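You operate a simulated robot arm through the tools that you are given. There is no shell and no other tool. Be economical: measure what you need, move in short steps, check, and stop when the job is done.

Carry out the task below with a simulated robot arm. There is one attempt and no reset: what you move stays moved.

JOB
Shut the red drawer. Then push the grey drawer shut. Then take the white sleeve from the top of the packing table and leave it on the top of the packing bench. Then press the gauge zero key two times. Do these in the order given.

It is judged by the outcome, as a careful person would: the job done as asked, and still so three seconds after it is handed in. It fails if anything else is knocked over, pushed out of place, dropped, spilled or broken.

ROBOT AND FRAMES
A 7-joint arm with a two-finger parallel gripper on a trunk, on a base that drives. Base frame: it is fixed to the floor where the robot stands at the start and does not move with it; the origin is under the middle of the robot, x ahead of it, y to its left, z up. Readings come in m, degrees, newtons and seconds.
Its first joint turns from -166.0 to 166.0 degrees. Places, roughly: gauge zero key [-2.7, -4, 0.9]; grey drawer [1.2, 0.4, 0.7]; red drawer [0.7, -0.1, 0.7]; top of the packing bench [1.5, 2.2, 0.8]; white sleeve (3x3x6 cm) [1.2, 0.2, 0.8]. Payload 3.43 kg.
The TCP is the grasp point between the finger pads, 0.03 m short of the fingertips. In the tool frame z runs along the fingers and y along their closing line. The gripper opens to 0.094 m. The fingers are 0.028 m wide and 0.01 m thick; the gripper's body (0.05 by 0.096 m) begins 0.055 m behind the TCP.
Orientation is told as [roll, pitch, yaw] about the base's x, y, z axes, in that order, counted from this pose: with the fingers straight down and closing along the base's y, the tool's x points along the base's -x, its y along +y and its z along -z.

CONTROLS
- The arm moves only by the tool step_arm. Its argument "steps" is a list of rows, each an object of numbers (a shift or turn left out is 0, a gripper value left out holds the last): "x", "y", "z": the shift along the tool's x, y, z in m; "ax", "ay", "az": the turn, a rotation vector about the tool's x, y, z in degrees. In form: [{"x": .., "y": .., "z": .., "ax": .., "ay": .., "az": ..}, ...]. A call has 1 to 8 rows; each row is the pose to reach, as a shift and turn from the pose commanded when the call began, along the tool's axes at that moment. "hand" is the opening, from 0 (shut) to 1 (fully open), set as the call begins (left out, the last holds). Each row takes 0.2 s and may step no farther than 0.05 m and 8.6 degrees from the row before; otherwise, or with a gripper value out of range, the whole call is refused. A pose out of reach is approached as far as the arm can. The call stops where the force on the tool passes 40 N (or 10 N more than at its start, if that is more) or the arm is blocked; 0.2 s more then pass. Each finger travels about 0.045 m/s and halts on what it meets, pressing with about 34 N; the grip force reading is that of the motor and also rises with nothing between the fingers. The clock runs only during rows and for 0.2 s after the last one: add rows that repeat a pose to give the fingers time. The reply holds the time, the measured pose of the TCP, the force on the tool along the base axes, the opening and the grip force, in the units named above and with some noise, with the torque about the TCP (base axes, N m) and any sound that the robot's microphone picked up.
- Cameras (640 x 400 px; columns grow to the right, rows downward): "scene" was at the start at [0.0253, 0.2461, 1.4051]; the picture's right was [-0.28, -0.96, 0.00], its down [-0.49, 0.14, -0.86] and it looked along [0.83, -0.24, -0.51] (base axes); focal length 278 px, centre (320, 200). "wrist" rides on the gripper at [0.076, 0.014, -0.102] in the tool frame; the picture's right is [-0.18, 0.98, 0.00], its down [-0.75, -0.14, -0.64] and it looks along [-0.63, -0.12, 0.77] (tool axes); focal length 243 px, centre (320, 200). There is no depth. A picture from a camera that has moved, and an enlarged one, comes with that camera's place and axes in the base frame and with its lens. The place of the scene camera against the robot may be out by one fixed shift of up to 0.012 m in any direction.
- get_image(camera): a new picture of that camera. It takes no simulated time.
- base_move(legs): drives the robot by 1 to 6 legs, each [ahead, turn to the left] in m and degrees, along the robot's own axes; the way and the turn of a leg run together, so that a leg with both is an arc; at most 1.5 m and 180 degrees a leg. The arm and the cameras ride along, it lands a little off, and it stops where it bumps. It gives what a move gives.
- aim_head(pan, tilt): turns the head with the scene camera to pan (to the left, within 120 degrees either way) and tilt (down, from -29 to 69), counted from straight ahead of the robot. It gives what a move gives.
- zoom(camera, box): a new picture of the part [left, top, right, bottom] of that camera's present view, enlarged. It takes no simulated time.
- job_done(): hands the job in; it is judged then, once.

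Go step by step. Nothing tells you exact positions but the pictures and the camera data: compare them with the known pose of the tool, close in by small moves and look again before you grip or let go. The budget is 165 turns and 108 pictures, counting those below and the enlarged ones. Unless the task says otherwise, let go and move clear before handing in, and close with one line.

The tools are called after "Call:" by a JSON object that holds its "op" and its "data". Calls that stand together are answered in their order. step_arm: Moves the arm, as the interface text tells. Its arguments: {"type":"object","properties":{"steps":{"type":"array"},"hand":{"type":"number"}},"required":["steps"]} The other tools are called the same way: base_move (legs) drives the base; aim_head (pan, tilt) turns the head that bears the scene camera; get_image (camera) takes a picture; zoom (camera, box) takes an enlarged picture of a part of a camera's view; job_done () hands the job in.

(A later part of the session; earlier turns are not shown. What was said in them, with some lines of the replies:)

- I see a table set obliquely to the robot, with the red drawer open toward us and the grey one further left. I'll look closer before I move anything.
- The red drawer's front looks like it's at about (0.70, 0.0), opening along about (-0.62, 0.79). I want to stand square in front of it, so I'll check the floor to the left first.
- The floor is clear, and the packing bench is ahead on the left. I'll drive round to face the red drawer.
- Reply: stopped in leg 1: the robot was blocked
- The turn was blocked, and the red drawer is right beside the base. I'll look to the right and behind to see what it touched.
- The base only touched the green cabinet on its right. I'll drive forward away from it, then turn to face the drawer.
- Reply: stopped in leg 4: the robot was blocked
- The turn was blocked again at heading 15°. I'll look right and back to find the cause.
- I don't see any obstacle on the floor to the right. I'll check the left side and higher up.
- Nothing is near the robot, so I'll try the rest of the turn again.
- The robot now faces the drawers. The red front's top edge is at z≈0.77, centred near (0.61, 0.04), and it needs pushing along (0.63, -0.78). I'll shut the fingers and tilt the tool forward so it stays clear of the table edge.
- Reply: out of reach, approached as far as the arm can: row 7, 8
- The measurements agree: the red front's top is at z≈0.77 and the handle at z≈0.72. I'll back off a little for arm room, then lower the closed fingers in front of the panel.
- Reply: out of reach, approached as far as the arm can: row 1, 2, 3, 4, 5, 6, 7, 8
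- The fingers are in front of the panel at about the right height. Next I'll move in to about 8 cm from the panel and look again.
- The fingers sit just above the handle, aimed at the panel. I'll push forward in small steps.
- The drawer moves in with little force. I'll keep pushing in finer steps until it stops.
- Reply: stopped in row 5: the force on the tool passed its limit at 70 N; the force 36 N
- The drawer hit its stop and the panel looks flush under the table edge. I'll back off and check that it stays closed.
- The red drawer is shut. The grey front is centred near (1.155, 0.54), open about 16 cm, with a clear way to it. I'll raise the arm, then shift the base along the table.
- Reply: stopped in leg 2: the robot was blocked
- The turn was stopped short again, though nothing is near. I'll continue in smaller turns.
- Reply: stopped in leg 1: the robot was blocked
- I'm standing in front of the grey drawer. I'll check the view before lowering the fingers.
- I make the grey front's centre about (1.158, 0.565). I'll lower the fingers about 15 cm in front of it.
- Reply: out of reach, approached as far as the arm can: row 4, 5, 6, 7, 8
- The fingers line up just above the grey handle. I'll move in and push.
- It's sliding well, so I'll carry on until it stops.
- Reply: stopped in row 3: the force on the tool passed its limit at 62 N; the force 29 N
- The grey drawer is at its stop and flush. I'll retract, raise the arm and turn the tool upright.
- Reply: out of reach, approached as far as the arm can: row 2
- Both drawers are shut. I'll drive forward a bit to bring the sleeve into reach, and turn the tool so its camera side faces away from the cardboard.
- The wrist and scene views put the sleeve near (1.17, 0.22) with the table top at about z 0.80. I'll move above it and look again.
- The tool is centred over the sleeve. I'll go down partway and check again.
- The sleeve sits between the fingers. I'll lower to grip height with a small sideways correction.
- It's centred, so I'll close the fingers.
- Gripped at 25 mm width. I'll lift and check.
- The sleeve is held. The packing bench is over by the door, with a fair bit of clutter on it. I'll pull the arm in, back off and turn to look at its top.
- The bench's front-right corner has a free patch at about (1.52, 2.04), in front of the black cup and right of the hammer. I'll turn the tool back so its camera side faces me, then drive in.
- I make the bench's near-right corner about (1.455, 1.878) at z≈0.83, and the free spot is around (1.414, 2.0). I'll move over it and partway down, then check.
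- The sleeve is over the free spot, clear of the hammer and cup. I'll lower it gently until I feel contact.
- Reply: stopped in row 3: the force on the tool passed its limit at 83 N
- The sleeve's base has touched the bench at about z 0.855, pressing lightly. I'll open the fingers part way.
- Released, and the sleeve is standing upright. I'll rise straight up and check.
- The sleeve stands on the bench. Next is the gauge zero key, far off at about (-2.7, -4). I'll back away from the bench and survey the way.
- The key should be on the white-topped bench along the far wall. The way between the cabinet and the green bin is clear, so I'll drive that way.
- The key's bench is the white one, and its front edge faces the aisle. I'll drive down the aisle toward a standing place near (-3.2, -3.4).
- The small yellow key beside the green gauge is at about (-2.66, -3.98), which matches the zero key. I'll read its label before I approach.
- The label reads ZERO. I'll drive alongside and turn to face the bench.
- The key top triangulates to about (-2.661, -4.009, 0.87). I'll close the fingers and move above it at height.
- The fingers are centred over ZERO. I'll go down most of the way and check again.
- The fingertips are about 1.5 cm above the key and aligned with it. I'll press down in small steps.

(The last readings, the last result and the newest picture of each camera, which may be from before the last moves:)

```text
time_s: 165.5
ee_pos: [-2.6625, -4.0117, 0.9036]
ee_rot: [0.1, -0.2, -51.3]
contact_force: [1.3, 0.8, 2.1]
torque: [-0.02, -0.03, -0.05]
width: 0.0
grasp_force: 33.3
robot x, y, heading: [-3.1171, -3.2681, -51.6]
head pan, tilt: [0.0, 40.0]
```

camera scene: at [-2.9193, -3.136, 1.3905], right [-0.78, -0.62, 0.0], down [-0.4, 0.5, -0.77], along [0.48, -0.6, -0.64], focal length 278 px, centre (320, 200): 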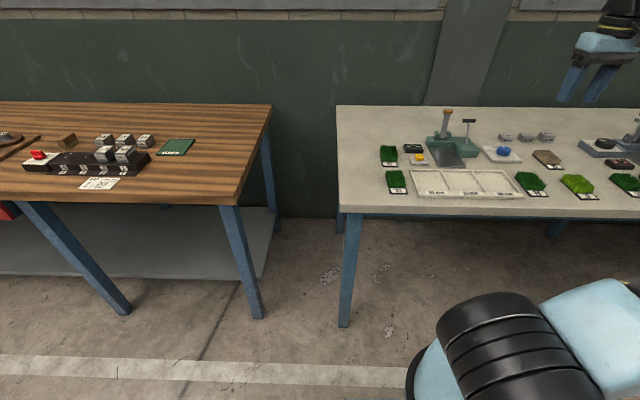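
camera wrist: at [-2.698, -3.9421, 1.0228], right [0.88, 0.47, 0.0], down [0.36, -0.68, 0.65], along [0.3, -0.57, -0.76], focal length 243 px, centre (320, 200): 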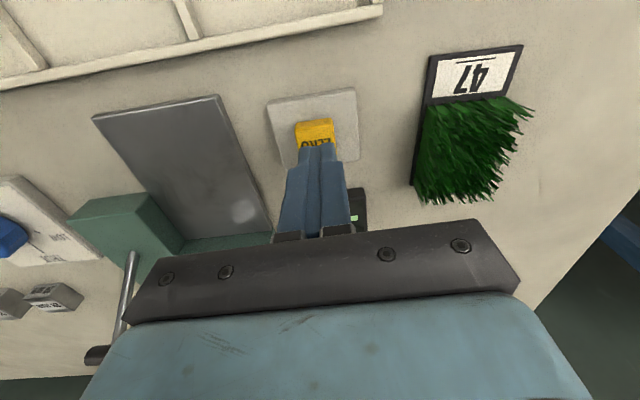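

Call:
{"op": "step_arm", "data": {"steps": [{"z": 0.001}, {"z": 0.002}, {"z": 0.003}, {"z": 0.004}]}}

Call:
{"op": "zoom", "data": {"camera": "scene", "box": [400, 130, 450, 175]}}

```text
time_s: 166.5
ee_pos: [-2.6633, -4.0126, 0.8997]
ee_rot: [0.0, -0.2, -51.3]
contact_force: [2.6, 1.7, 8.3]
torque: [0.08, -0.06, -0.03]
width: 0.0
grasp_force: 33.1
robot x, y, heading: [-3.117, -3.2612, -51.7]
head pan, tilt: [0.0, 40.0]
heard: click
```

```text
8.89 times, centred on (425, 152) of scene
camera zoom: at [-2.9193, -3.1359, 1.3904], right [-0.78, -0.62, 0.0], down [-0.4, 0.5, -0.77], along [0.48, -0.6, -0.64], focal length 2470 px, centre (-613, 622)
```

zoom: 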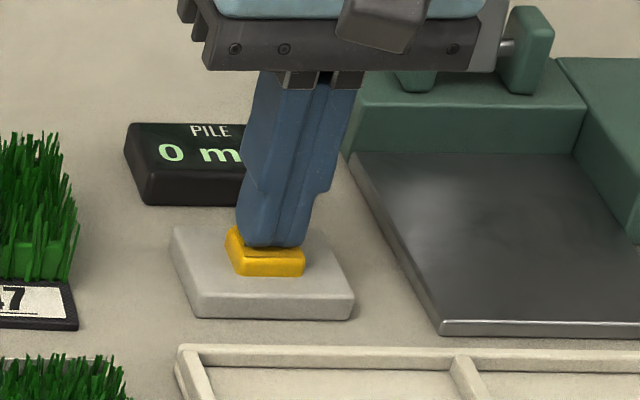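

One click was heard, and the display now shows "0 m…". I'll release fully, then press a second time.

Call:
{"op": "step_arm", "data": {"steps": [{"z": -0.004}, {"z": -0.01}, {"z": -0.018}, {"z": -0.02}, {"z": -0.02}]}}

Call:
{"op": "zoom", "data": {"camera": "scene", "box": [400, 130, 450, 175]}}

```text
time_s: 167.7
ee_pos: [-2.6646, -4.0124, 0.9206]
ee_rot: [0.1, -0.2, -51.5]
contact_force: [-0.2, 0.0, 0.3]
torque: [-0.03, -0.02, -0.01]
width: 0.0
grasp_force: 33.0
robot x, y, heading: [-3.116, -3.2649, -51.3]
head pan, tilt: [0.0, 40.0]
```

```text
8.89 times, centred on (425, 152) of scene
camera zoom: at [-2.9191, -3.1363, 1.3904], right [-0.78, -0.62, 0.0], down [-0.4, 0.5, -0.77], along [0.48, -0.6, -0.64], focal length 2470 px, centre (-613, 622)
```

zoom: 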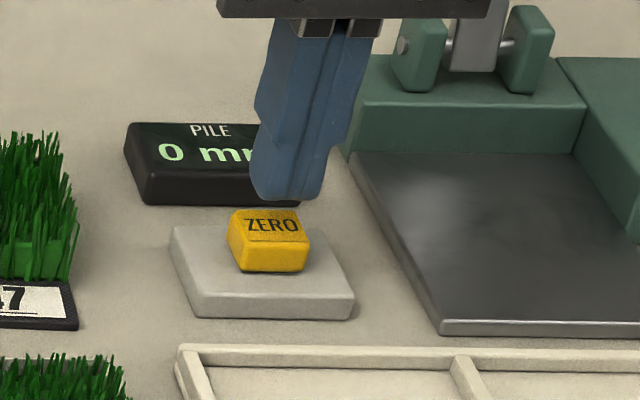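

The key has sprung back up. Now the second press, the same depth as the first.

Call:
{"op": "step_arm", "data": {"steps": [{"z": 0.006}, {"z": 0.012}, {"z": 0.016}, {"z": 0.018}, {"z": 0.019}, {"z": 0.02}, {"z": 0.021}]}}

```text
time_s: 169.3
ee_pos: [-2.6622, -4.012, 0.9]
ee_rot: [0.0, -0.3, -51.6]
contact_force: [-3.8, 2.9, 8.6]
torque: [0.11, 0.16, -0.03]
width: 0.0001
grasp_force: 32.7
robot x, y, heading: [-3.1174, -3.2656, -51.5]
head pan, tilt: [0.0, 40.0]
heard: click
```

A second click was heard. I'll lift clear and take a final look.

Call:
{"op": "step_arm", "data": {"steps": [{"z": -0.01}, {"z": -0.03}, {"z": -0.07}, {"z": -0.11}, {"z": -0.15}, {"z": -0.19}, {"z": -0.23}]}}

Call:
{"op": "zoom", "data": {"camera": "scene", "box": [370, 90, 510, 200]}}

```text
time_s: 170.9
ee_pos: [-2.668, -4.0134, 1.1297]
ee_rot: [-0.1, 0.0, -51.4]
contact_force: [0.2, -0.3, -0.8]
torque: [0.03, -0.02, 0.01]
width: 0.0
grasp_force: 33.1
robot x, y, heading: [-3.1189, -3.2653, -51.4]
head pan, tilt: [0.0, 40.0]
```

```text
3.64 times, centred on (440, 145) of scene
camera zoom: at [-2.9191, -3.1366, 1.3904], right [-0.78, -0.62, 0.0], down [-0.4, 0.5, -0.77], along [0.48, -0.6, -0.64], focal length 1011 px, centre (-116, 400)
```

zoom: 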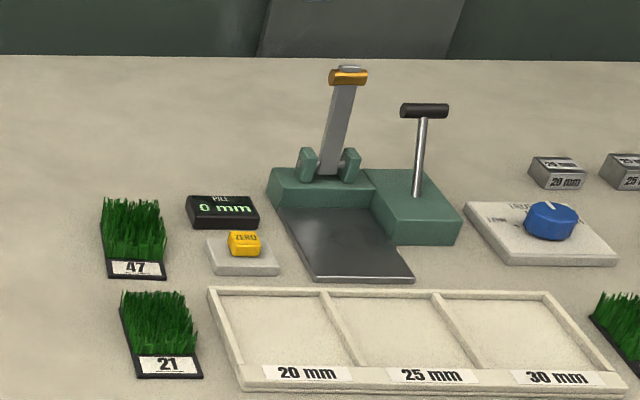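

The gauge reads 0 mm, nothing around it has moved and the arm is clear. I'm handing the job in.

Call:
{"op": "job_done", "data": {}}

```text
The job is handed in.
```

I shut the red drawer and then the grey one, stood the white sleeve on the packing bench, and pressed the gauge zero key twice (two clicks heard; the display reads 0 mm). While turning near the start, the base was stopped and may have touched the green cabinet; I saw nothing moved.
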